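You operate a simulated robot arm through the tools that you are given. There is no shell and no other tool. Be economical: measure what you need, move in short steps, check, and stop when the job is done.

The job below is to be done with a simulated robot arm. You get a single attempt, and the scene is never put back.

JOB
Seat corner plate two in the cradle and paint its bare patch.
Fine: clamp it before you paint; the brush ends in its holder and the clamp ends on.

Only the result counts: the job must be done as asked and must still hold three seconds after the hand-in. Knocking over, shifting, dropping, spilling or breaking anything else fails it.

ROBOT AND FRAMES
A 7-joint arm with a two-finger parallel gripper, fixed in place. Base frame: the origin is at the foot of the arm, x ahead of it, y to its left, z up; the work surface is at about z = 0.76. Lengths are in m, angles in rad, forces in N, time in s.
Its first joint turns from -2.897 to 2.897 rad. Payload 4.4 kg.
The tool frame sits at the grasp point between the pads (the TCP): z along the fingers, y along the line on which they close. The tips reach 0.023 m beyond it. The gripper opens to 0.094 m. The fingers are 0.038 m wide and 0.01 m thick; the gripper's body (0.054 by 0.096 m) begins 0.039 m behind the TCP.
Orientation is told as [roll, pitch, yaw] about the base's x, y, z axes, in that order, counted from this pose: with the fingers straight down and closing along the base's y, the tool's x points along the base's -x, its y along +y and its z along -z.

CONTROLS
- The arm moves only by the tool move_arm. Its argument "increments" is a list of rows, each an object of numbers (a shift or turn left out is 0, a gripper value left out holds the last): "jaw": the finger opening in mm, from 0 to 94; "x", "y", "z": the shift along the tool's x, y, z in mm; "rx", "ry", "rz": the turn, a rotation vector about the tool's x, y, z in rad. In form: [{"jaw": .., "x": .., "y": .., "z": .., "rx": .., "ry": .., "rz": ..}, ...]. A call has 1 to 10 rows; each row shifts and turns the commanded pose from where the row before left it, along the tool's axes as they then stand. Each row takes 0.2 s and may step no farther than 0.05 m and 0.15 rad from the row before; otherwise, or with a gripper value out of range, the whole call is refused. Where a pose cannot be reached the arm comes as near as it can. A force on the tool above 40 N (or 10 N above the force at the start of the call, whichever is more), or a blocked arm, ends the call early, and 0.2 s more pass. Each finger travels about 0.072 m/s and halts on what it meets, pressing with about 27 N; the grip force reading is that of the motor and also rises with nothing between the fingers. The clock runs only during rows and for 0.2 s after the last one: add rows that do not move to give the fingers time. The reply holds the time, the measured pose of the TCP, the force on the tool along the base axes, the opening and the grip force, in the units named above and with some noise, with the torque about the TCP (base axes, N m) and any sound that the robot's microphone picked up.
- Cameras (640 x 400 px; columns grow to the right, rows downward): "scene" is fixed at [0.0441, 0.6605, 1.5275]; the picture's right is [-0.34, -0.94, 0.00], its down [-0.67, 0.24, -0.70] and it looks along [0.66, -0.24, -0.71] (base axes); focal length 280 px, centre (320, 200). "wrist" rides on the gripper at [0.086, 0.016, -0.074] in the tool frame; the picture's right is [-0.18, 0.98, 0.00], its down [-0.58, -0.11, -0.81] and it looks along [-0.79, -0.15, 0.59] (tool axes); focal length 243 px, centre (320, 200). There is no depth. A picture from a camera that has moved, and an enlarged one, comes with that camera's place and axes in the base frame and with its lens. The place of the scene camera against the robot may be out by one fixed shift of up to 0.018 m in any direction.
- grab_frame(camera): a new picture of that camera. No time passes.
- enlarge(camera, box): a new picture of the part [left, top, right, bottom] of that camera's present view, enlarged. No time passes.
- sign_off(): hands the job in; it is judged then, once.

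Go step by step. Nothing tells you positions but the pictures and the camera data: compare them with the known pose of the tool, close in by small moves and look again before you grip or let go. The budget is 120 turns and 76 pictures, counting those below and the enlarged ones. Unless the task says otherwise, let go and move clear before handing in, and close with one line.

The tools are called after "Call:" as a command line: name --argument value ..., lists and objects as JSON in quotes. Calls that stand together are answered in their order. move_arm: Moves the arm, as the interface text tells. Its arguments: {"type":"object","properties":{"increments":{"type":"array"}},"required":["increments"]} The other tools are called the same way: grab_frame (camera) takes a picture; enlarge (camera, box) takes an enlarged picture of a part of a camera's view; sign_off () hands the job in.

At the start:

```text
time_s: 0.0
tool_pos: [0.7577, 0.4144, 1.1396]
tool_rot: [-0.001, 0.002, 0.0]
wrist_force: [0.7, -0.2, -0.2]
wrist_torque: [0.0, 0.0, 0.0]
grip_width: 0.094
finger_force: 0.1
```

scene: 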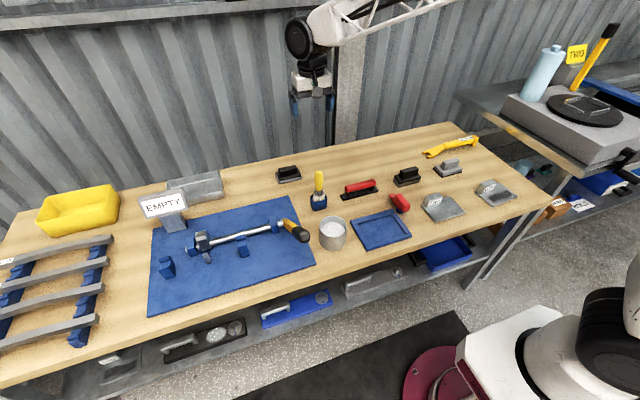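
wrist: 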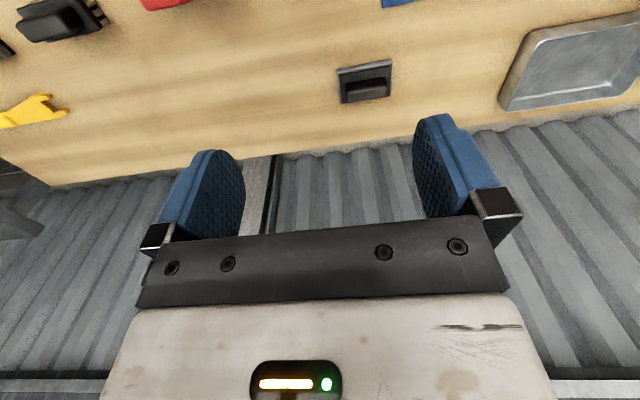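

I see a bench with several plates, a blue tray, a paint pot, a brush holder and a blue mat with a fixture. I will enlarge the parts to identify things.

Call:
enlarge --camera "scene" --box '[400, 120, 540, 230]'

Call:
enlarge --camera "scene" --box '[260, 150, 430, 260]'

Call:
enlarge --camera "scene" --box '[130, 170, 330, 320]'

Call:
enlarge --camera "scene" --box '[0, 170, 140, 390]'

```text
3.64 times, centred on (470, 175) of scene
camera zoom: at [0.0441, 0.6605, 1.5275], right [-0.34, -0.94, 0.0], down [-0.67, 0.24, -0.7], along [0.66, -0.24, -0.71], focal length 1020 px, centre (-226, 291)
```

zoom: 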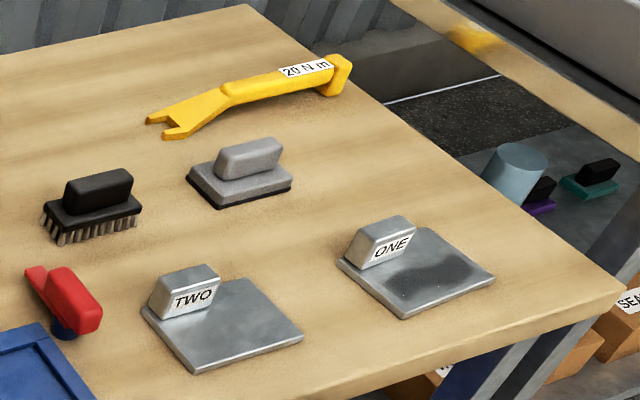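

```text
3.64 times, centred on (345, 205) of scene
camera zoom: at [0.0441, 0.6605, 1.5275], right [-0.34, -0.94, 0.0], down [-0.67, 0.24, -0.7], along [0.66, -0.24, -0.71], focal length 1020 px, centre (229, 182)
```

zoom: 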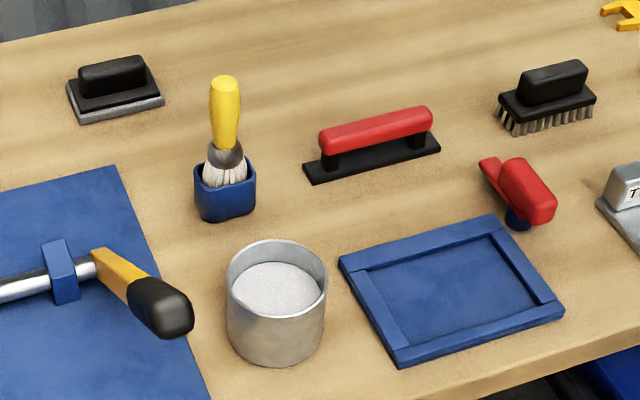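

```text
2.67 times, centred on (230, 245) of scene
camera zoom: at [0.0441, 0.6605, 1.5275], right [-0.34, -0.94, 0.0], down [-0.67, 0.24, -0.7], along [0.66, -0.24, -0.71], focal length 748 px, centre (560, 80)
```

zoom: 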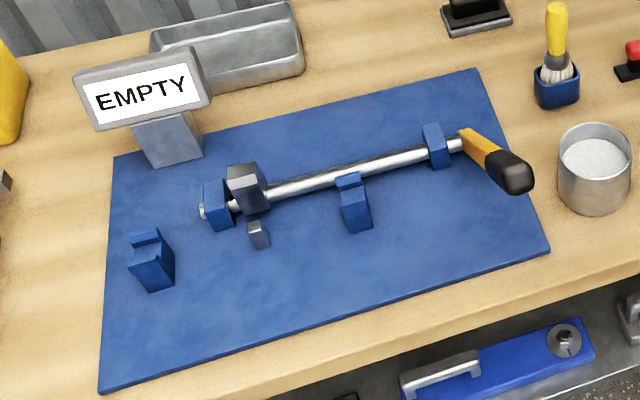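

```text
1.82 times, centred on (70, 280) of scene
camera zoom: at [0.0441, 0.6605, 1.5275], right [-0.34, -0.94, 0.0], down [-0.67, 0.24, -0.7], along [0.66, -0.24, -0.71], focal length 510 px, centre (774, 54)
```

zoom: 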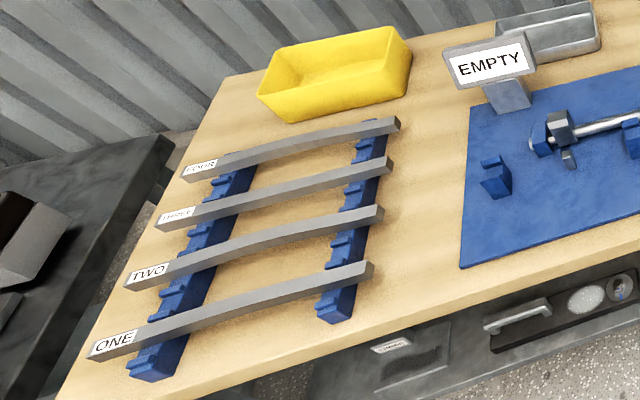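

Corner plate TWO lies near (0.56,-0.02), what I take to be the cradle (blue frame) near (0.55,0.25) with a red clamp near (0.62,0.14), the brush in its holder near (0.74,0.41) and the pot near (0.58,0.42). I move to look at the area with the wrist camera.

Call:
move_arm --increments '[{"x": 36, "y": -28}, {"x": 36, "y": -28}, {"x": 36, "y": -28}, {"x": 36, "y": -28}, {"x": 36, "y": -28}, {"x": 36, "y": -28}, {"x": 36, "y": -28}, {"x": 36, "y": -28}, {"x": 36, "y": -28}, {"x": 36, "y": -28}]'

Call:
move_arm --increments '[{"ry": 0.14}, {"ry": 0.14}, {"ry": 0.14}, {"ry": 0.1}, {}]'

Call:
grab_frame --camera "wrist"

Call:
grab_frame --camera "scene"

```text
time_s: 2.2
tool_pos: [0.3987, 0.135, 1.1397]
tool_rot: [0.002, 0.001, 0.0]
wrist_force: [-0.4, 0.1, 0.1]
wrist_torque: [-0.01, 0.01, 0.0]
grip_width: 0.0941
finger_force: 0.1
```

```text
time_s: 3.4
tool_pos: [0.3983, 0.1346, 1.1402]
tool_rot: [0.001, 0.519, 0.001]
wrist_force: [-0.1, -0.4, -0.8]
wrist_torque: [-0.01, -0.01, -0.01]
grip_width: 0.0942
finger_force: 0.1
```

```text
69 pictures are left
camera wrist: at [0.3613, 0.1505, 1.2469], right [0.16, 0.98, -0.09], down [0.91, -0.11, 0.41], along [0.39, -0.15, -0.91], focal length 243 px, centre (320, 200)
```

wrist: 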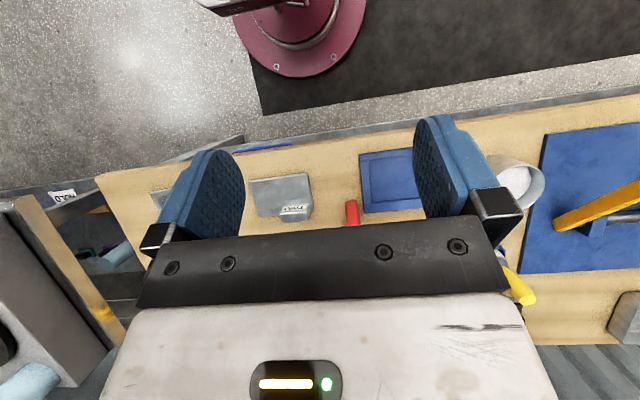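

```text
68 pictures are left
```

scene: 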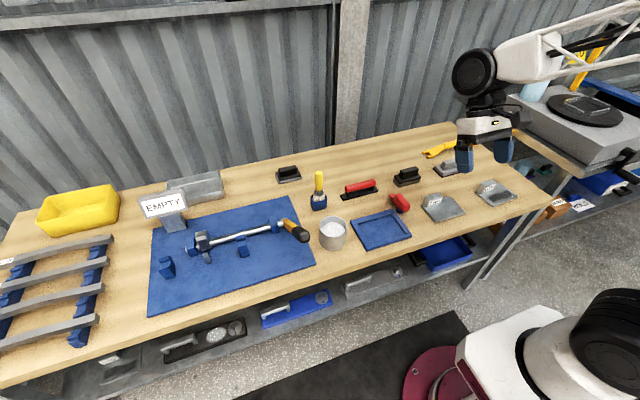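

I can see plate TWO, the red clamp and the cradle frame past the fingers. I move lower and forward to see plate two in detail.

Call:
move_arm --increments '[{"x": -35, "y": -10, "z": 21}, {"x": -35, "y": -10, "z": 21}, {"x": -35, "y": -10, "z": 21}, {"x": -35, "y": -10, "z": 21}, {"x": -35, "y": -10, "z": 21}, {}]'

Call:
grab_frame --camera "wrist"

```text
time_s: 4.8
tool_pos: [0.4965, 0.0849, 0.961]
tool_rot: [-0.003, 0.52, 0.001]
wrist_force: [-0.3, 0.8, -1.2]
wrist_torque: [0.02, -0.01, -0.01]
grip_width: 0.0939
finger_force: 0.2
```

```text
67 pictures are left
camera wrist: at [0.4607, 0.1001, 1.0677], right [0.16, 0.98, -0.09], down [0.9, -0.11, 0.41], along [0.39, -0.15, -0.91], focal length 243 px, centre (320, 200)
```

wrist: 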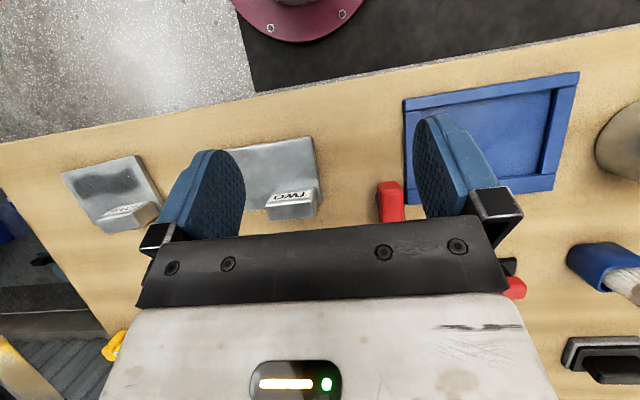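

Plate TWO is partly hidden by a finger; I enlarge this view first.

Call:
enlarge --camera "wrist" --box '[230, 110, 420, 230]'

Call:
enlarge --camera "wrist" --box '[370, 50, 600, 230]'

Call:
enlarge --camera "wrist" --box '[50, 130, 200, 240]'

```text
3.33 times, centred on (325, 170) of wrist
camera zoom: at [0.4607, 0.1001, 1.0677], right [0.16, 0.98, -0.09], down [0.9, -0.11, 0.41], along [0.39, -0.15, -0.91], focal length 809 px, centre (303, 300)
```

zoom: 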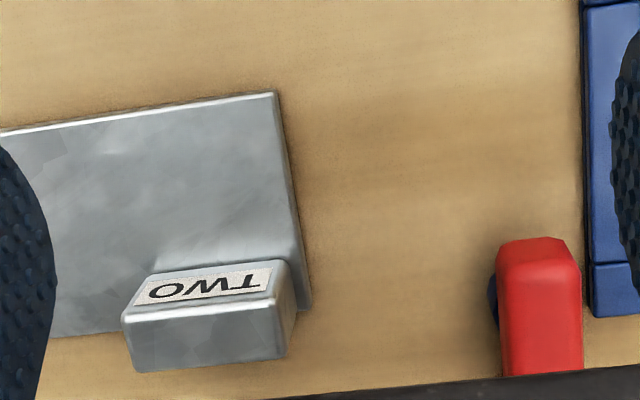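

```text
2.22 times, centred on (485, 140) of wrist
camera zoom: at [0.4607, 0.1001, 1.0677], right [0.16, 0.98, -0.09], down [0.9, -0.11, 0.41], along [0.39, -0.15, -0.91], focal length 539 px, centre (-47, 333)
```

zoom: 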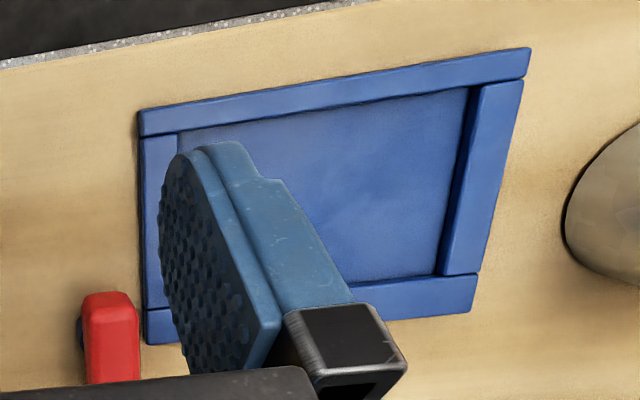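

```text
3.64 times, centred on (125, 185) of wrist
camera zoom: at [0.4607, 0.1001, 1.0677], right [0.16, 0.98, -0.09], down [0.9, -0.11, 0.41], along [0.39, -0.15, -0.91], focal length 882 px, centre (1029, 254)
```

zoom: 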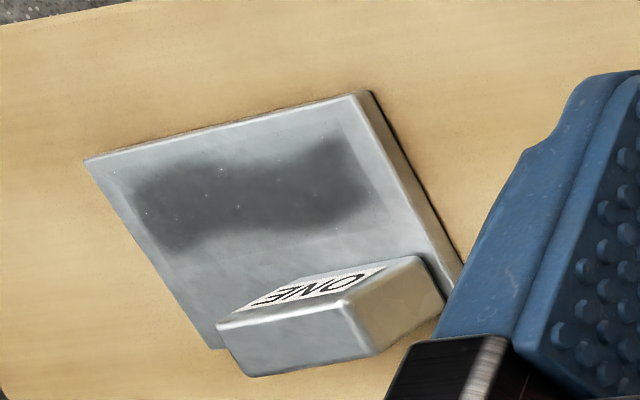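

I shift right to see plate TWO whole.

Call:
move_arm --increments '[{"y": -40}, {"y": -25}, {}]'

Call:
enlarge --camera "wrist" --box '[230, 100, 430, 230]'

Call:
enlarge --camera "wrist" --box '[440, 50, 640, 250]'

```text
time_s: 5.6
tool_pos: [0.4972, 0.0187, 0.9626]
tool_rot: [-0.001, 0.519, 0.001]
wrist_force: [0.6, 0.3, -0.3]
wrist_torque: [0.0, 0.0, -0.01]
grip_width: 0.0942
finger_force: 0.0
```

```text
3.08 times, centred on (330, 165) of wrist
camera zoom: at [0.4597, 0.0349, 1.0685], right [0.16, 0.98, -0.09], down [0.91, -0.11, 0.41], along [0.39, -0.15, -0.91], focal length 746 px, centre (289, 308)
```

zoom: 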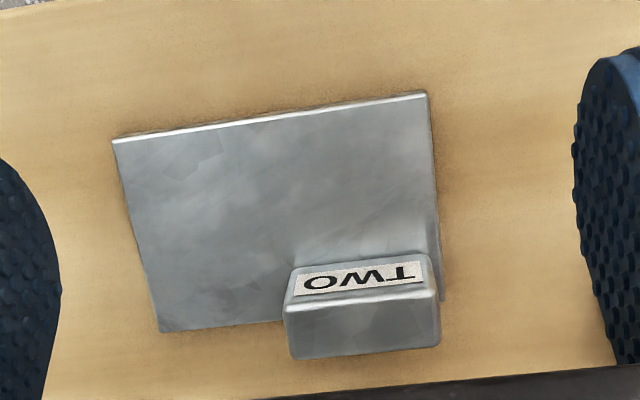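

```text
2.00 times, centred on (540, 150) of wrist
camera zoom: at [0.4597, 0.0349, 1.0685], right [0.16, 0.98, -0.09], down [0.91, -0.11, 0.41], along [0.39, -0.15, -0.91], focal length 485 px, centre (-120, 300)
```

zoom: 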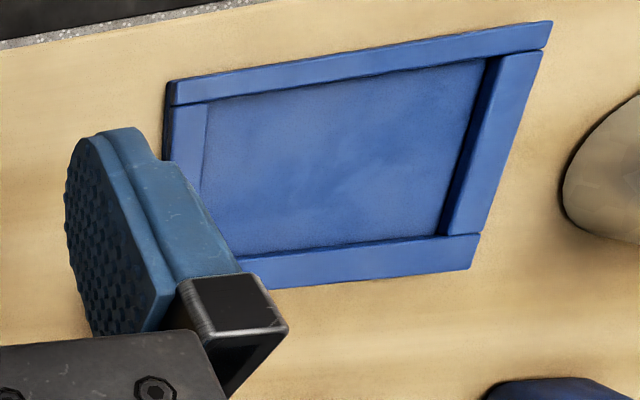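

Call:
enlarge --camera "scene" --box '[415, 180, 475, 225]'

Call:
enlarge --camera "wrist" --box '[262, 125, 372, 215]'

Call:
enlarge --camera "scene" --box '[340, 185, 420, 255]'

```text
8.89 times, centred on (445, 202) of scene
camera zoom: at [0.0441, 0.6605, 1.5275], right [-0.34, -0.94, 0.0], down [-0.67, 0.24, -0.7], along [0.66, -0.24, -0.71], focal length 2492 px, centre (-791, 178)
```

zoom: 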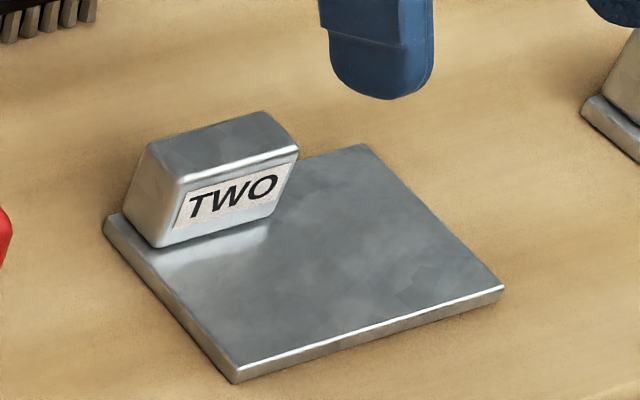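

```text
4.44 times, centred on (317, 170) of wrist
camera zoom: at [0.4597, 0.0349, 1.0685], right [0.16, 0.98, -0.09], down [0.91, -0.11, 0.41], along [0.39, -0.15, -0.91], focal length 1078 px, centre (333, 333)
```

zoom: 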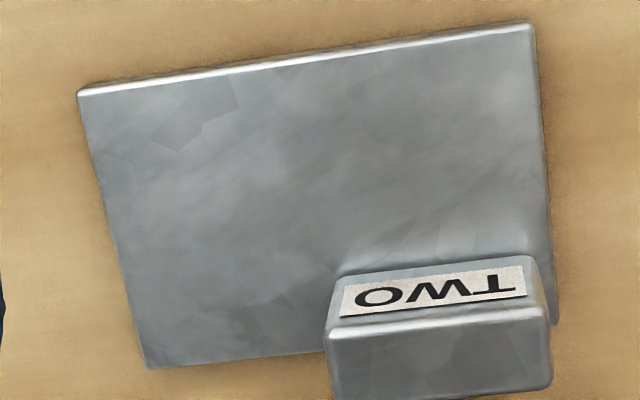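

```text
5.71 times, centred on (380, 220) of scene
camera zoom: at [0.0441, 0.6605, 1.5275], right [-0.34, -0.94, 0.0], down [-0.67, 0.24, -0.7], along [0.66, -0.24, -0.71], focal length 1602 px, centre (-23, 86)
```

zoom: 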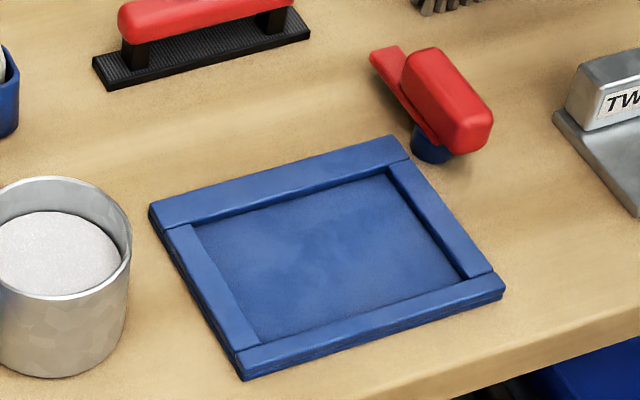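

Plate TWO lies square to the base axes (x 0.507–0.594, y −0.075–0.052) with its handle at its +x/+y corner; the cradle opening is about x 0.494–0.589, y 0.182–0.317. Next I look closely at the clamp.

Call:
move_arm --increments '[{"x": -18, "y": 32, "z": -12}, {"x": -18, "y": 32, "z": -12}, {"x": -18, "y": 32, "z": -12}, {"y": 20}, {}]'

Call:
grab_frame --camera "wrist"

Call:
enlarge --camera "scene" --box '[380, 180, 420, 220]'

```text
time_s: 6.8
tool_pos: [0.5625, 0.1367, 0.9649]
tool_rot: [0.001, 0.521, -0.001]
wrist_force: [-1.0, 0.4, -0.8]
wrist_torque: [0.02, 0.01, 0.0]
grip_width: 0.0938
finger_force: 0.1
```

```text
58 pictures are left
camera wrist: at [0.5252, 0.1524, 1.0722], right [0.16, 0.98, -0.09], down [0.91, -0.11, 0.41], along [0.39, -0.15, -0.91], focal length 243 px, centre (320, 200)
```

wrist: 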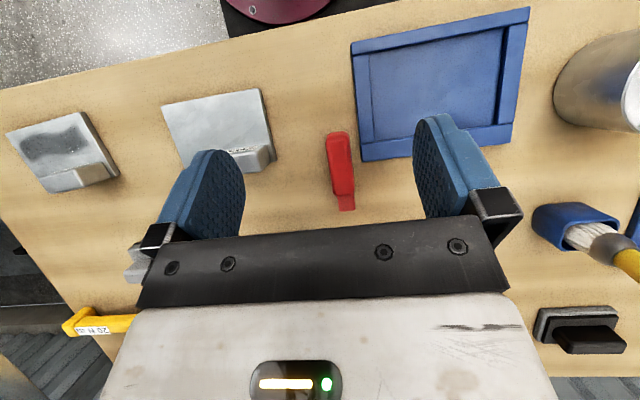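

```text
10.00 times, centred on (400, 200) of scene
camera zoom: at [0.0441, 0.6605, 1.5275], right [-0.34, -0.94, 0.0], down [-0.67, 0.24, -0.7], along [0.66, -0.24, -0.71], focal length 2804 px, centre (-480, 200)
```

zoom: 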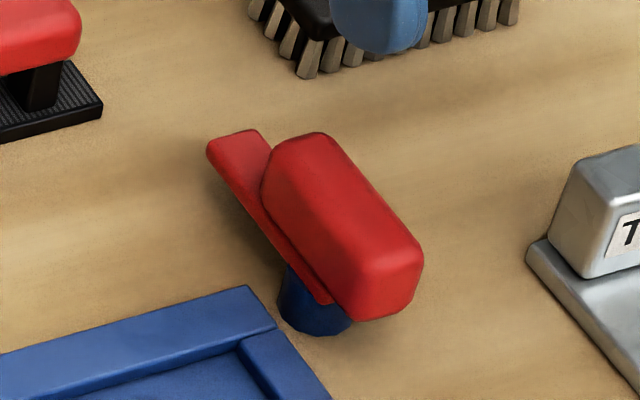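

Call:
enlarge --camera "wrist" --box '[250, 90, 430, 220]'

Call:
enlarge --camera "wrist" --box '[340, 0, 640, 190]'

```text
3.08 times, centred on (340, 155) of wrist
camera zoom: at [0.5252, 0.1524, 1.0722], right [0.16, 0.98, -0.09], down [0.91, -0.11, 0.41], along [0.39, -0.15, -0.91], focal length 746 px, centre (258, 338)
```

zoom: 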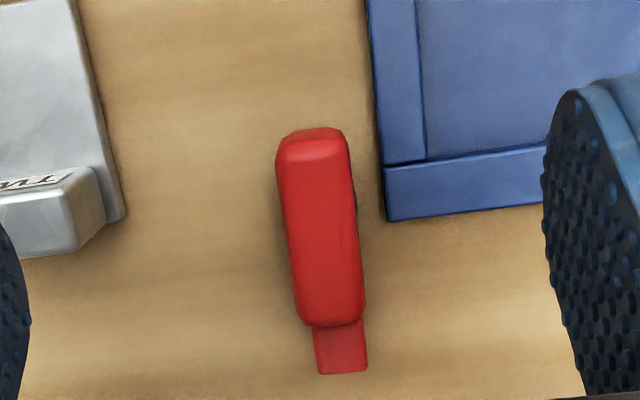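

```text
2.11 times, centred on (490, 95) of wrist
camera zoom: at [0.5252, 0.1524, 1.0722], right [0.16, 0.98, -0.09], down [0.91, -0.11, 0.41], along [0.39, -0.15, -0.91], focal length 511 px, centre (-38, 421)
```

zoom: 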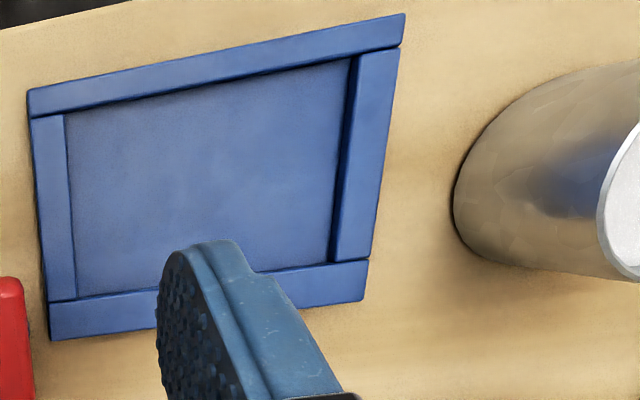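

The clamp's grip runs along x (x 0.564–0.633, y≈0.14) with its bar pointing away and its post near (0.60,0.142). I now level the tool, yaw by 90° so the fingers close along x, and hover over plate TWO's handle.

Call:
move_arm --increments '[{"ry": -0.13}, {"ry": -0.13}, {"ry": -0.13}, {"ry": -0.13}, {"rz": -0.14, "x": 0}, {"rz": -0.14}, {"rz": -0.14}, {"rz": -0.14}, {"rz": -0.14}, {"rz": -0.14}]'

Call:
move_arm --increments '[{"rz": -0.14}, {"rz": -0.14}, {"rz": -0.14}, {"rz": -0.14}, {"rz": -0.1708}, {}]'

```text
time_s: 9.0
tool_pos: [0.5636, 0.1354, 0.9658]
tool_rot: [0.001, 0.001, 0.842]
wrist_force: [0.0, 0.3, 0.6]
wrist_torque: [-0.01, 0.02, -0.02]
grip_width: 0.0938
finger_force: 0.0
```

```text
refused: row 5 steps farther than a row can; nothing moved
```

Call:
move_arm --increments '[{"rz": -0.146}, {"rz": -0.146}, {"rz": -0.146}, {"rz": -0.146}, {"rz": -0.146}, {}]'

Call:
move_arm --increments '[{"x": 39, "y": -7}, {"x": 39, "y": -7}, {"x": 39, "y": -7}, {"z": 35}, {"z": 30}, {}]'

Call:
grab_frame --camera "wrist"

Call:
enlarge --camera "scene" --box '[400, 150, 490, 220]'

```text
time_s: 10.4
tool_pos: [0.5618, 0.1347, 0.9656]
tool_rot: [-0.001, 0.0, 1.571]
wrist_force: [-0.7, 0.7, -0.2]
wrist_torque: [0.0, -0.05, -0.01]
grip_width: 0.0938
finger_force: 0.0
```

```text
time_s: 11.8
tool_pos: [0.5821, 0.0196, 0.8982]
tool_rot: [0.0, 0.0, 1.569]
wrist_force: [-0.1, 0.4, -0.8]
wrist_torque: [0.0, -0.03, 0.01]
grip_width: 0.0939
finger_force: 0.1
```

```text
54 pictures are left
camera wrist: at [0.5677, -0.0675, 0.9733], right [-0.98, 0.19, 0.0], down [0.11, 0.58, 0.81], along [0.15, 0.79, -0.59], focal length 243 px, centre (320, 200)
```

wrist: 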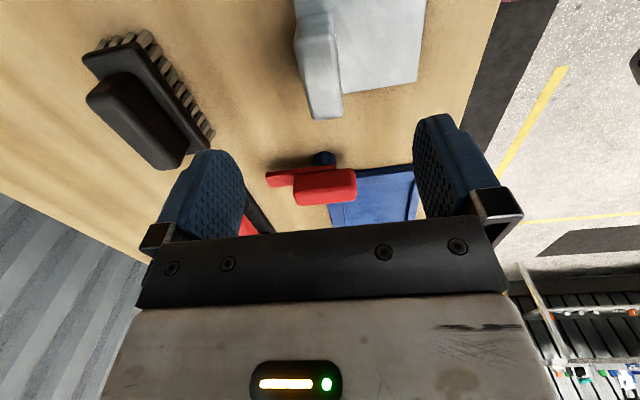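

```text
5.71 times, centred on (445, 185) of scene
camera zoom: at [0.0441, 0.6605, 1.5275], right [-0.34, -0.94, 0.0], down [-0.67, 0.24, -0.7], along [0.66, -0.24, -0.71], focal length 1602 px, centre (-394, 286)
```

zoom: 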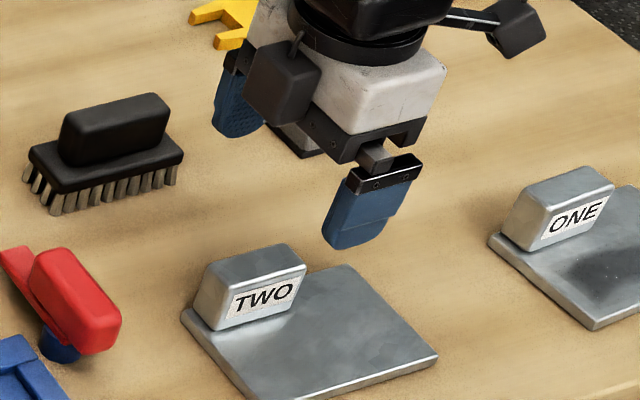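

The handle sits just ahead of and below the fingers. I lower partly and check in the pictures.

Call:
move_arm --increments '[{"x": -1, "y": -3, "z": 30}, {"z": 30}, {}]'

Call:
enlarge --camera "scene" --box '[405, 160, 485, 220]'

Call:
grab_frame --camera "wrist"

```text
time_s: 12.6
tool_pos: [0.5858, 0.0202, 0.8416]
tool_rot: [0.001, 0.0, 1.569]
wrist_force: [-0.2, -0.1, 0.2]
wrist_torque: [0.01, -0.01, -0.05]
grip_width: 0.0939
finger_force: 0.0
```

```text
6.67 times, centred on (445, 190) of scene
camera zoom: at [0.0441, 0.6605, 1.5275], right [-0.34, -0.94, 0.0], down [-0.67, 0.24, -0.7], along [0.66, -0.24, -0.71], focal length 1869 px, centre (-513, 267)
```

zoom: 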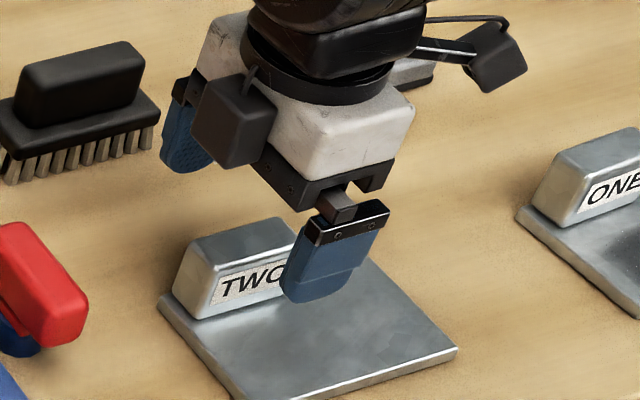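

```text
51 pictures are left
camera wrist: at [0.5713, -0.0669, 0.9138], right [-0.98, 0.19, 0.0], down [0.11, 0.58, 0.81], along [0.15, 0.79, -0.59], focal length 243 px, centre (320, 200)
```

wrist: 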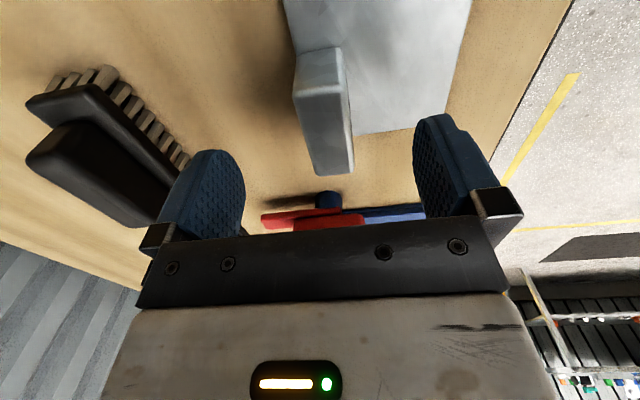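

Parallax puts the handle's top at z≈0.809, centred at x≈0.585, y≈0.020, right between the fingers. I descend and close.

Call:
move_arm --increments '[{"z": 20}, {"z": 18}, {}]'

Call:
move_arm --increments '[{"jaw": 60}, {"jaw": 40}, {"jaw": 10}, {}, {}]'

Call:
enlarge --camera "scene" --box '[405, 160, 485, 220]'

```text
time_s: 13.4
tool_pos: [0.5863, 0.0205, 0.8017]
tool_rot: [0.001, 0.001, 1.57]
wrist_force: [-0.7, 0.0, 0.2]
wrist_torque: [-0.01, -0.01, -0.01]
grip_width: 0.0941
finger_force: 0.1
```

```text
time_s: 14.6
tool_pos: [0.5867, 0.0211, 0.802]
tool_rot: [-0.002, -0.001, 1.569]
wrist_force: [0.4, -0.1, -0.5]
wrist_torque: [0.04, -0.02, -0.08]
grip_width: 0.0259
finger_force: 27.1
```

```text
6.67 times, centred on (445, 190) of scene
camera zoom: at [0.0441, 0.6605, 1.5275], right [-0.34, -0.94, 0.0], down [-0.67, 0.24, -0.7], along [0.66, -0.24, -0.71], focal length 1869 px, centre (-513, 267)
```

zoom: 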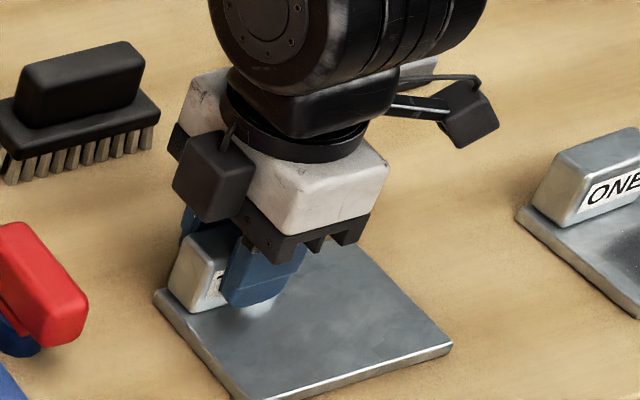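

Gripped (26 mm). I lift straight up by 0.11.

Call:
move_arm --increments '[{"z": -15}, {"z": -25}, {"z": -35}, {"z": -35}, {}]'

Call:
enlarge --camera "scene" --box '[405, 140, 485, 200]'

```text
time_s: 15.8
tool_pos: [0.5862, 0.0198, 0.9114]
tool_rot: [-0.002, 0.0, 1.568]
wrist_force: [-0.9, -0.4, -4.3]
wrist_torque: [0.07, -0.15, -0.01]
grip_width: 0.0261
finger_force: 27.1
```

```text
6.67 times, centred on (445, 170) of scene
camera zoom: at [0.0441, 0.6605, 1.5275], right [-0.34, -0.94, 0.0], down [-0.67, 0.24, -0.7], along [0.66, -0.24, -0.71], focal length 1869 px, centre (-513, 400)
```

zoom: 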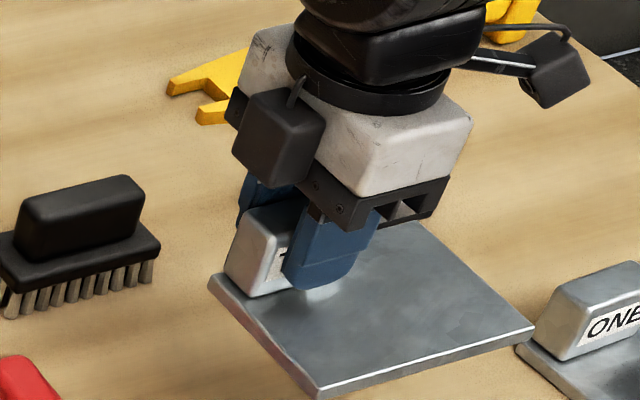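

The plate hangs level (about 0.4 kg). I carry it above the cradle, whose centre is at about (0.541,0.248).

Call:
move_arm --increments '[{"x": -20, "y": 1}, {"x": -40, "y": 1.5}, {"x": -45, "y": 1.5}, {"x": -45, "y": 1.5}, {"x": -45, "y": 1.5}, {"x": -40, "y": 1.5}, {"x": -25, "y": 1}, {}]'

Call:
move_arm --increments '[{"z": 25}, {"z": 25}, {}]'

Call:
enlarge --camera "scene" --box '[335, 160, 425, 250]'

Call:
grab_frame --camera "wrist"

```text
time_s: 17.6
tool_pos: [0.5774, 0.2811, 0.914]
tool_rot: [0.0, 0.0, 1.569]
wrist_force: [0.4, 0.7, -4.3]
wrist_torque: [0.06, -0.11, 0.02]
grip_width: 0.0259
finger_force: 27.4
```

```text
time_s: 18.4
tool_pos: [0.5768, 0.2792, 0.864]
tool_rot: [0.0, 0.001, 1.569]
wrist_force: [0.1, 0.3, -4.8]
wrist_torque: [0.05, -0.1, -0.03]
grip_width: 0.026
finger_force: 27.1
```

```text
4.44 times, centred on (380, 205) of scene
camera zoom: at [0.0441, 0.6605, 1.5275], right [-0.34, -0.94, 0.0], down [-0.67, 0.24, -0.7], along [0.66, -0.24, -0.71], focal length 1246 px, centre (53, 178)
```

zoom: 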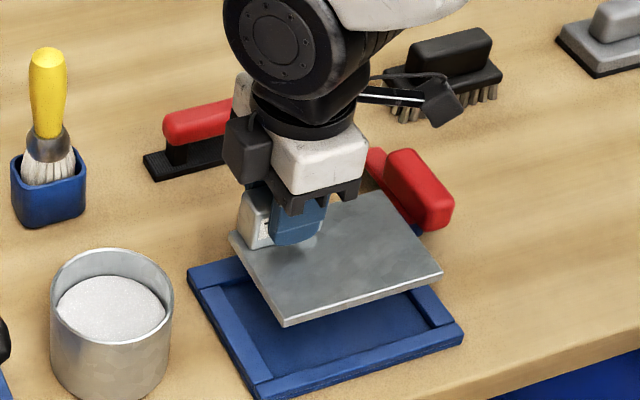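

```text
47 pictures are left
camera wrist: at [0.5623, 0.1927, 0.9368], right [-0.98, 0.19, 0.0], down [0.11, 0.58, 0.81], along [0.15, 0.79, -0.59], focal length 243 px, centre (320, 200)
```

wrist: 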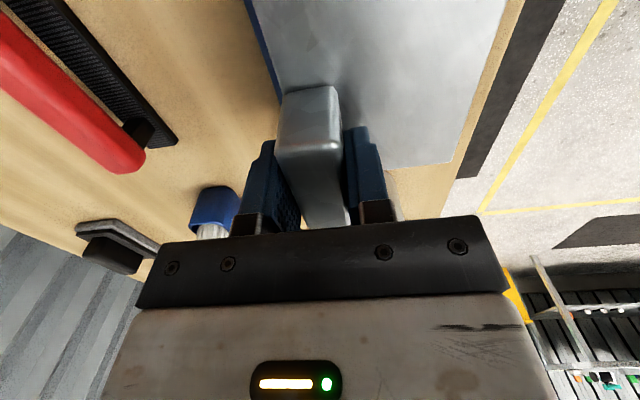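

Plate hangs above the cradle. I lower to a little above the rim and look again.

Call:
move_arm --increments '[{"z": 20}, {"z": 20}, {}]'

Call:
enlarge --camera "scene" --box '[345, 190, 415, 250]'

```text
time_s: 19.2
tool_pos: [0.5769, 0.2804, 0.823]
tool_rot: [0.001, 0.0, 1.57]
wrist_force: [1.0, -0.4, -3.9]
wrist_torque: [0.09, -0.07, -0.02]
grip_width: 0.0258
finger_force: 26.7
```

```text
6.67 times, centred on (380, 220) of scene
camera zoom: at [0.0441, 0.6605, 1.5275], right [-0.34, -0.94, 0.0], down [-0.67, 0.24, -0.7], along [0.66, -0.24, -0.71], focal length 1869 px, centre (-80, 67)
```

zoom: 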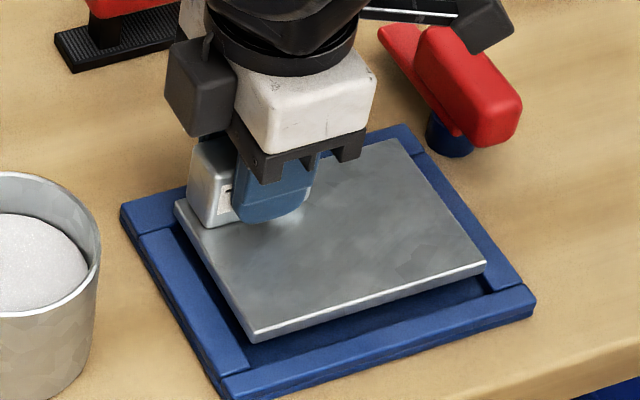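

Call:
move_arm --increments '[{"z": 8, "x": 2}, {}]'

Call:
enlarge --camera "scene" --box '[350, 205, 410, 250]'

```text
time_s: 19.8
tool_pos: [0.5777, 0.2779, 0.8165]
tool_rot: [-0.001, -0.002, 1.568]
wrist_force: [-6.5, 2.1, 19.4]
wrist_torque: [0.02, -0.08, -0.01]
grip_width: 0.0259
finger_force: 26.8
```

```text
8.89 times, centred on (380, 228) of scene
camera zoom: at [0.0441, 0.6605, 1.5275], right [-0.34, -0.94, 0.0], down [-0.67, 0.24, -0.7], along [0.66, -0.24, -0.71], focal length 2492 px, centre (-213, -44)
```

zoom: 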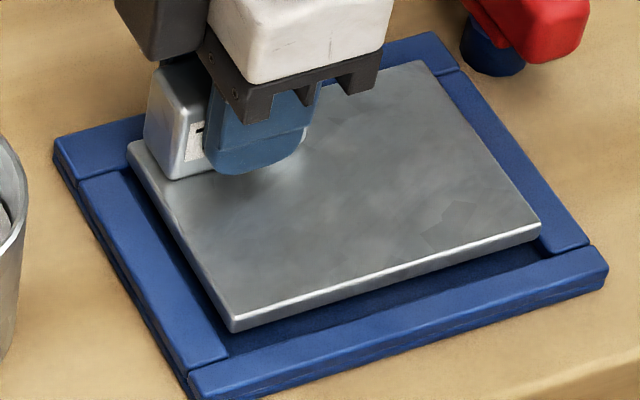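

The plate touched the far rim: it must move about 7 mm toward me (−x) and about 4 mm in +y. I raise a little, shift, and look.

Call:
move_arm --increments '[{"z": -5}, {"x": -4, "y": 7}, {}]'

Call:
enlarge --camera "scene" --box '[350, 205, 410, 250]'

```text
time_s: 20.6
tool_pos: [0.5696, 0.2817, 0.8201]
tool_rot: [0.001, 0.0, 1.569]
wrist_force: [-0.2, 0.5, -4.8]
wrist_torque: [0.08, -0.07, 0.01]
grip_width: 0.0262
finger_force: 26.8
```

```text
8.89 times, centred on (380, 228) of scene
camera zoom: at [0.0441, 0.6605, 1.5275], right [-0.34, -0.94, 0.0], down [-0.67, 0.24, -0.7], along [0.66, -0.24, -0.71], focal length 2492 px, centre (-213, -44)
```

zoom: 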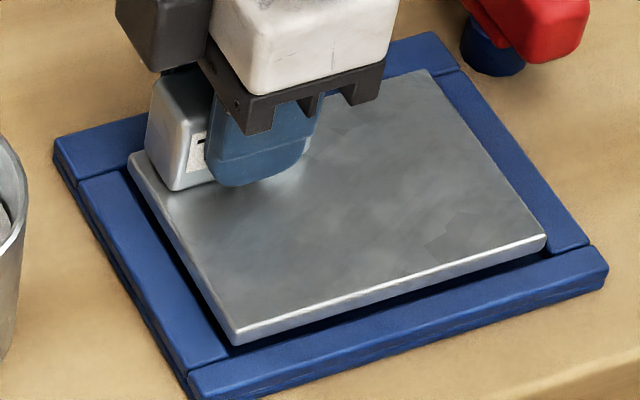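

Call:
move_arm --increments '[{"x": -3, "y": -2}, {"z": 2}, {}]'

Call:
enlarge --camera "scene" --box '[350, 205, 410, 250]'

```text
time_s: 21.4
tool_pos: [0.572, 0.2867, 0.8179]
tool_rot: [0.0, 0.0, 1.569]
wrist_force: [0.0, -0.3, -4.2]
wrist_torque: [0.05, -0.13, 0.04]
grip_width: 0.0258
finger_force: 27.1
```

```text
8.89 times, centred on (380, 228) of scene
camera zoom: at [0.0441, 0.6605, 1.5275], right [-0.34, -0.94, 0.0], down [-0.67, 0.24, -0.7], along [0.66, -0.24, -0.71], focal length 2492 px, centre (-213, -44)
```

zoom: 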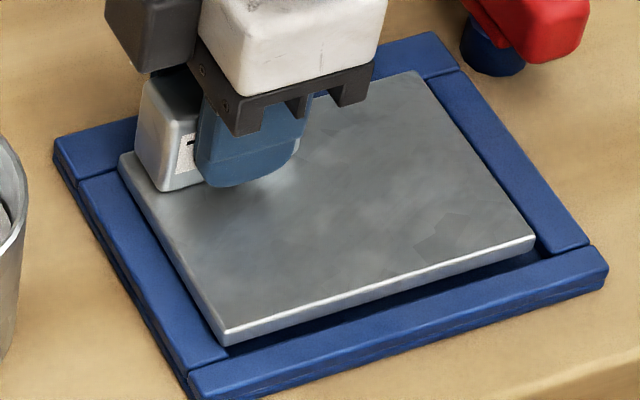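

Side gaps look even; a small shift of 2 mm toward me, then down.

Call:
move_arm --increments '[{"y": 2}, {"z": 4}, {"z": 4}, {}]'

Call:
enlarge --camera "scene" --box '[350, 205, 410, 250]'

```text
time_s: 22.2
tool_pos: [0.5715, 0.286, 0.8144]
tool_rot: [-0.004, -0.001, 1.57]
wrist_force: [0.4, -1.9, 4.1]
wrist_torque: [0.31, 0.52, 0.01]
grip_width: 0.026
finger_force: 27.4
stopped in row 3: the force on the tool passed its limit at 50 N (the readings are from after the stop); the commanded pose is now the measured one
```

```text
8.89 times, centred on (380, 228) of scene
camera zoom: at [0.0441, 0.6605, 1.5275], right [-0.34, -0.94, 0.0], down [-0.67, 0.24, -0.7], along [0.66, -0.24, -0.71], focal length 2492 px, centre (-213, -44)
```

zoom: 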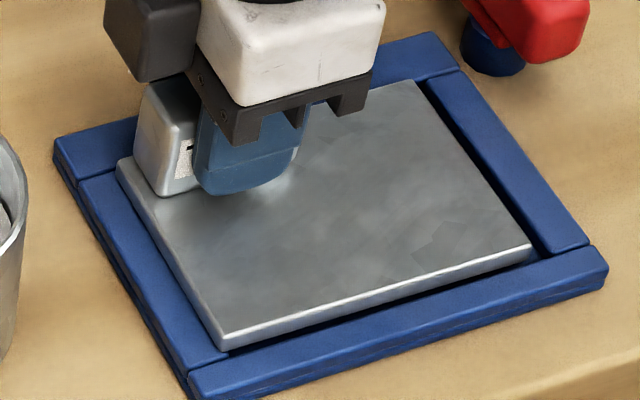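

The torque points to a contact at the near-left corner: shift 3 mm in −y and 1 mm in +x and retry gently.

Call:
move_arm --increments '[{"z": -3}, {"x": 3, "y": -1}, {"z": 3}, {"z": 3}, {"z": 3}, {}]'

Call:
enlarge --camera "scene" --box '[350, 205, 410, 250]'

```text
time_s: 23.6
tool_pos: [0.5727, 0.2841, 0.8088]
tool_rot: [-0.005, 0.0, 1.57]
wrist_force: [7.8, -0.2, 19.2]
wrist_torque: [0.11, 0.75, 0.04]
grip_width: 0.0261
finger_force: 27.3
```

```text
8.89 times, centred on (380, 228) of scene
camera zoom: at [0.0441, 0.6605, 1.5275], right [-0.34, -0.94, 0.0], down [-0.67, 0.24, -0.7], along [0.66, -0.24, -0.71], focal length 2492 px, centre (-213, -44)
```

zoom: 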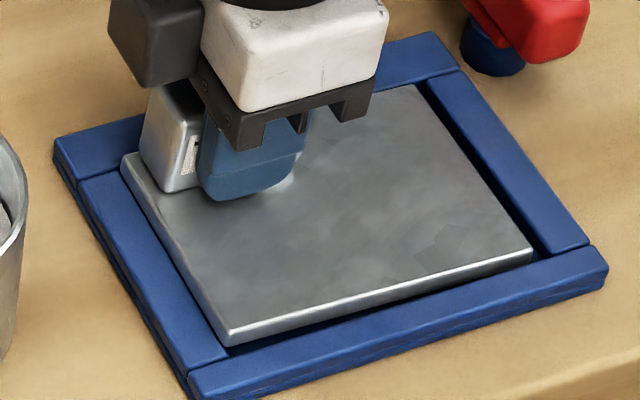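

Call:
enlarge --camera "scene" --box '[360, 226, 390, 248]'

Call:
enlarge --camera "scene" --box '[385, 205, 415, 240]'

Call:
grab_frame --camera "wrist"

```text
16.00 times, centred on (375, 237) of scene
camera zoom: at [0.0441, 0.6605, 1.5275], right [-0.34, -0.94, 0.0], down [-0.67, 0.24, -0.7], along [0.66, -0.24, -0.71], focal length 4486 px, centre (-560, -392)
```

zoom: 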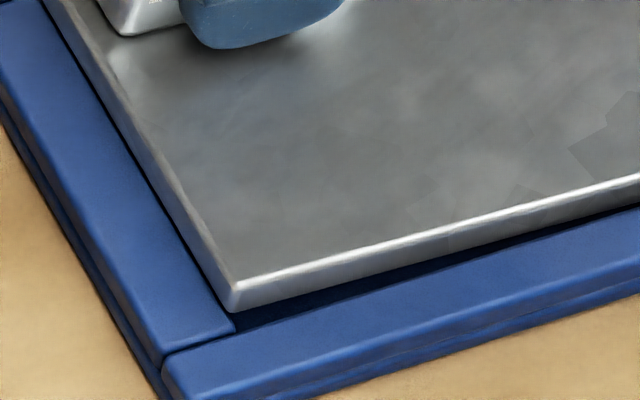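

```text
11.43 times, centred on (400, 222) of scene
camera zoom: at [0.0441, 0.6605, 1.5275], right [-0.34, -0.94, 0.0], down [-0.67, 0.24, -0.7], along [0.66, -0.24, -0.71], focal length 3204 px, centre (-594, -57)
```

zoom: 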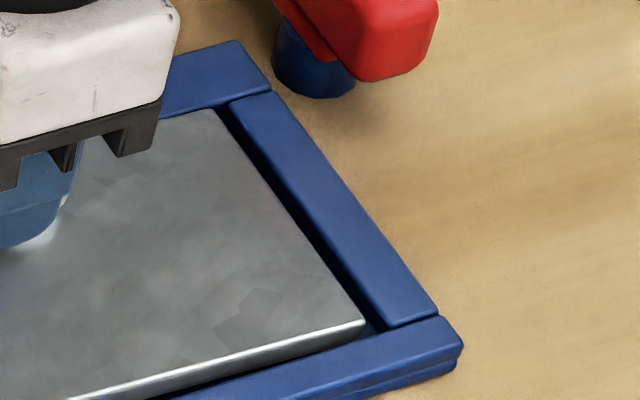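

```text
38 pictures are left
camera wrist: at [0.5572, 0.1958, 0.8818], right [-0.98, 0.19, 0.0], down [0.11, 0.58, 0.81], along [0.15, 0.79, -0.59], focal length 243 px, centre (320, 200)
```

wrist: 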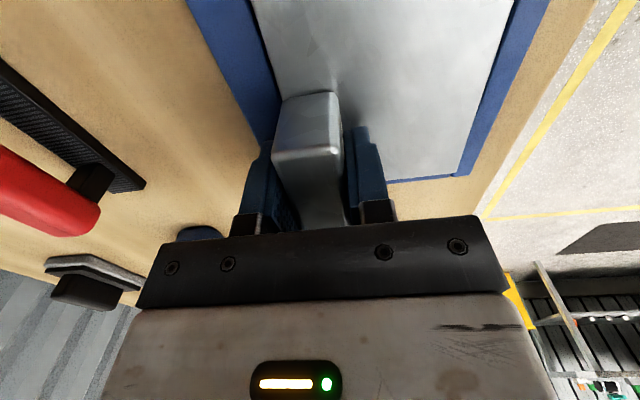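

Left edge is very close to the left rim while the right gap is wide, so I lift slightly and shift 3 mm in −y and 1 mm in +x.

Call:
move_arm --increments '[{"z": -5}, {"x": 3, "y": -1}, {"z": 3}, {"z": 3}, {}]'

Call:
enlarge --camera "scene" --box '[350, 205, 410, 250]'

```text
time_s: 24.8
tool_pos: [0.5752, 0.2791, 0.8076]
tool_rot: [-0.003, -0.002, 1.569]
wrist_force: [-0.7, 1.9, 5.6]
wrist_torque: [-0.86, 0.7, -0.22]
grip_width: 0.0258
finger_force: 27.0
```

```text
8.89 times, centred on (380, 228) of scene
camera zoom: at [0.0441, 0.6605, 1.5275], right [-0.34, -0.94, 0.0], down [-0.67, 0.24, -0.7], along [0.66, -0.24, -0.71], focal length 2492 px, centre (-213, -44)
```

zoom: 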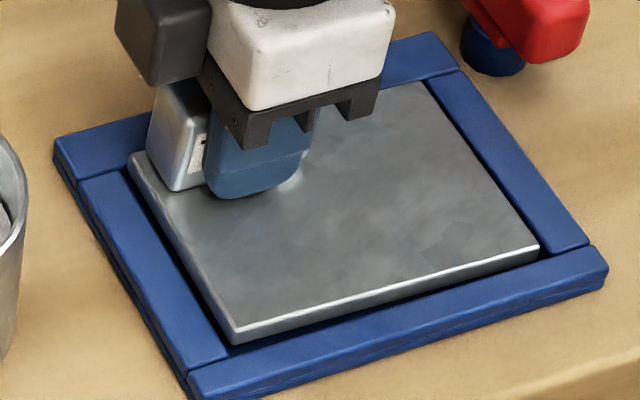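

Call:
enlarge --camera "wrist" --box '[180, 0, 560, 200]'

```text
1.68 times, centred on (370, 100) of wrist
camera zoom: at [0.558, 0.1926, 0.8806], right [-0.98, 0.19, 0.0], down [0.11, 0.58, 0.81], along [0.15, 0.79, -0.59], focal length 409 px, centre (236, 368)
```

zoom: 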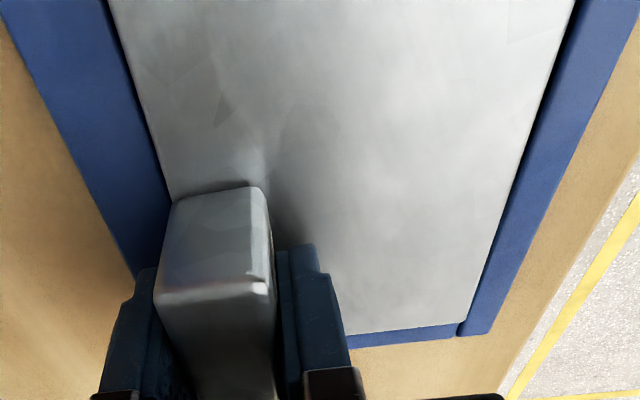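

The lowest (front-right) corner is resting inside on the floor and the others hang slightly high from sag. I nudge +1 mm in y, ease down, then see.

Call:
move_arm --increments '[{"z": -1.5}, {"x": -1.5}, {"z": 2}, {"z": 2}, {"z": 1}, {}]'

Call:
enlarge --camera "scene" --box '[350, 205, 410, 250]'

```text
time_s: 26.2
tool_pos: [0.5732, 0.281, 0.8024]
tool_rot: [-0.005, -0.001, 1.568]
wrist_force: [3.2, 2.2, 4.4]
wrist_torque: [-0.74, 0.5, 0.15]
grip_width: 0.0261
finger_force: 27.4
```

```text
8.89 times, centred on (380, 228) of scene
camera zoom: at [0.0441, 0.6605, 1.5275], right [-0.34, -0.94, 0.0], down [-0.67, 0.24, -0.7], along [0.66, -0.24, -0.71], focal length 2492 px, centre (-213, -44)
```

zoom: 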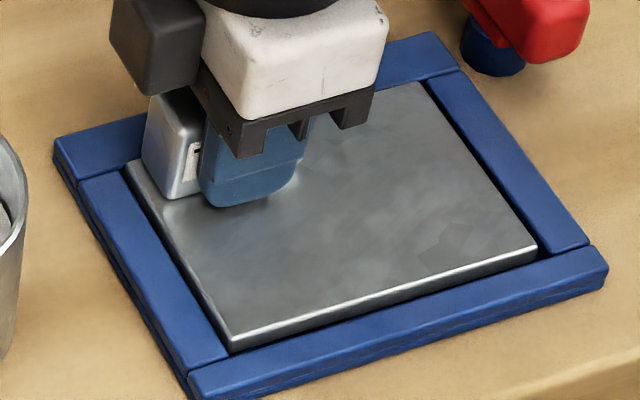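

It keeps settling down into the frame. I ease down a bit more.

Call:
move_arm --increments '[{"z": 1.5}, {"z": 1.5}, {}]'

```text
time_s: 27.0
tool_pos: [0.5737, 0.2817, 0.8004]
tool_rot: [-0.004, -0.003, 1.569]
wrist_force: [-0.1, 1.1, 19.3]
wrist_torque: [0.03, 0.77, -0.01]
grip_width: 0.026
finger_force: 26.8
```

Firm support now; I open the fingers and look.

Call:
move_arm --increments '[{"z": -2}, {"jaw": 50}, {"jaw": 70}, {}]'

Call:
move_arm --increments '[{"z": -25}, {"z": -40}, {"z": -40}, {"z": -20}, {}]'

Call:
enlarge --camera "scene" --box '[350, 195, 420, 250]'

Call:
grab_frame --camera "wrist"

```text
time_s: 28.0
tool_pos: [0.5728, 0.2805, 0.8031]
tool_rot: [-0.004, -0.003, 1.57]
wrist_force: [-0.4, -0.7, 0.6]
wrist_torque: [-0.01, -0.01, -0.01]
grip_width: 0.0701
finger_force: 0.1
```

```text
time_s: 29.2
tool_pos: [0.5733, 0.2814, 0.9276]
tool_rot: [-0.004, -0.001, 1.57]
wrist_force: [0.3, 1.5, 0.1]
wrist_torque: [-0.04, 0.0, 0.02]
grip_width: 0.0701
finger_force: 0.0
```

```text
7.27 times, centred on (385, 222) of scene
camera zoom: at [0.0441, 0.6605, 1.5275], right [-0.34, -0.94, 0.0], down [-0.67, 0.24, -0.7], along [0.66, -0.24, -0.71], focal length 2039 px, centre (-153, 36)
```

zoom: 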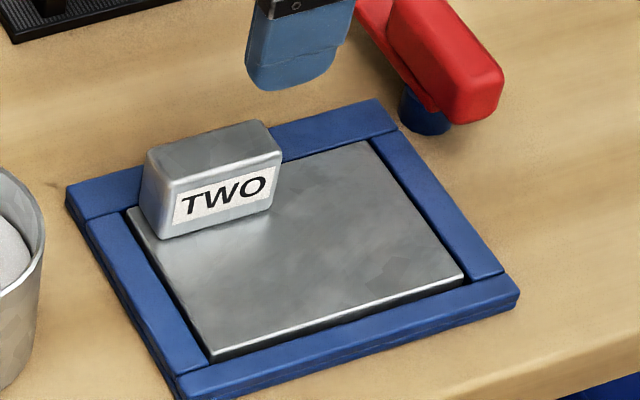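

```text
33 pictures are left
camera wrist: at [0.5573, 0.194, 1.0011], right [-0.98, 0.19, 0.0], down [0.11, 0.58, 0.81], along [0.15, 0.79, -0.59], focal length 243 px, centre (320, 200)
```

wrist: 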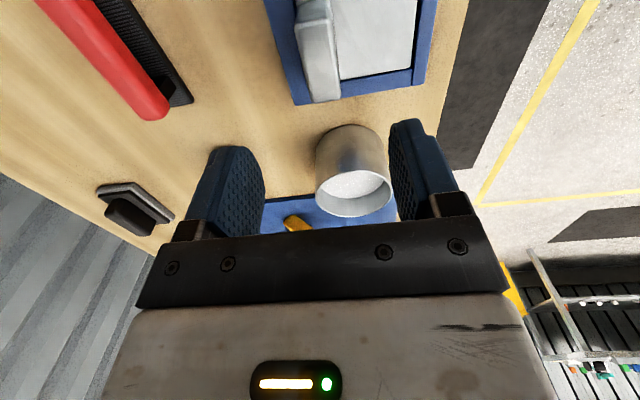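

The plate is seated flat in the cradle with even gaps. Next the clamp: I turn the tool back to yaw 0 and go above the red grip at about (0.600,0.140).

Call:
move_arm --increments '[{"rz": 0.145}, {"rz": 0.145}, {"rz": 0.145}, {"rz": 0.145}, {"rz": 0.145}, {"rz": 0.145}, {"rz": 0.145}, {"rz": 0.145}, {"rz": 0.145}, {"rz": 0.145}]'

Call:
move_arm --increments '[{"rz": 0.12, "y": -40}, {"x": -7, "y": -35}, {"x": -10, "y": -35}, {"x": -10, "y": -31}, {"jaw": 60, "z": 35}, {}]'

Call:
enlarge --camera "scene" --box '[370, 165, 430, 220]'

Call:
grab_frame --camera "wrist"

```text
time_s: 31.4
tool_pos: [0.5731, 0.2805, 0.9278]
tool_rot: [0.002, -0.002, 0.116]
wrist_force: [0.0, -0.1, -0.9]
wrist_torque: [0.0, 0.01, 0.02]
grip_width: 0.0699
finger_force: 0.0
```

```text
time_s: 32.8
tool_pos: [0.6025, 0.1395, 0.8914]
tool_rot: [0.003, -0.003, 0.0]
wrist_force: [-0.1, 0.1, 0.1]
wrist_torque: [-0.01, 0.03, -0.01]
grip_width: 0.06
finger_force: 0.2
```

```text
7.27 times, centred on (400, 192) of scene
camera zoom: at [0.0441, 0.6605, 1.5275], right [-0.34, -0.94, 0.0], down [-0.67, 0.24, -0.7], along [0.66, -0.24, -0.71], focal length 2039 px, centre (-262, 254)
```

zoom: 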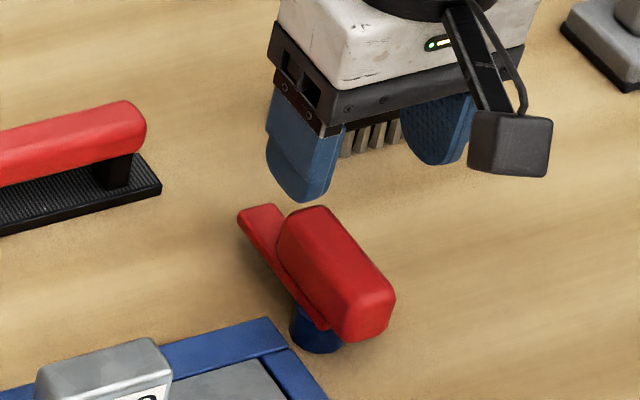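

```text
31 pictures are left
camera wrist: at [0.5184, 0.1555, 0.9655], right [0.18, 0.98, 0.0], down [0.58, -0.11, 0.81], along [0.79, -0.15, -0.59], focal length 243 px, centre (320, 200)
```

wrist: 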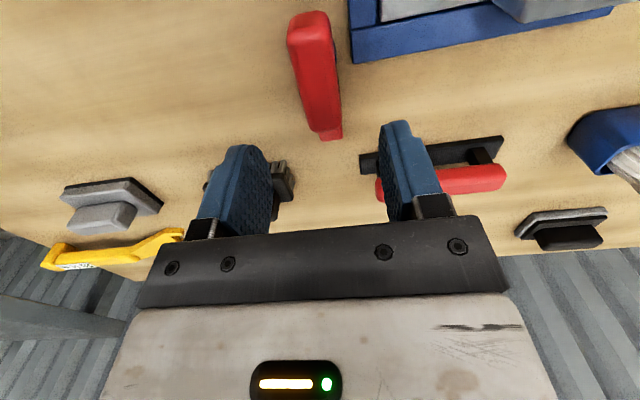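

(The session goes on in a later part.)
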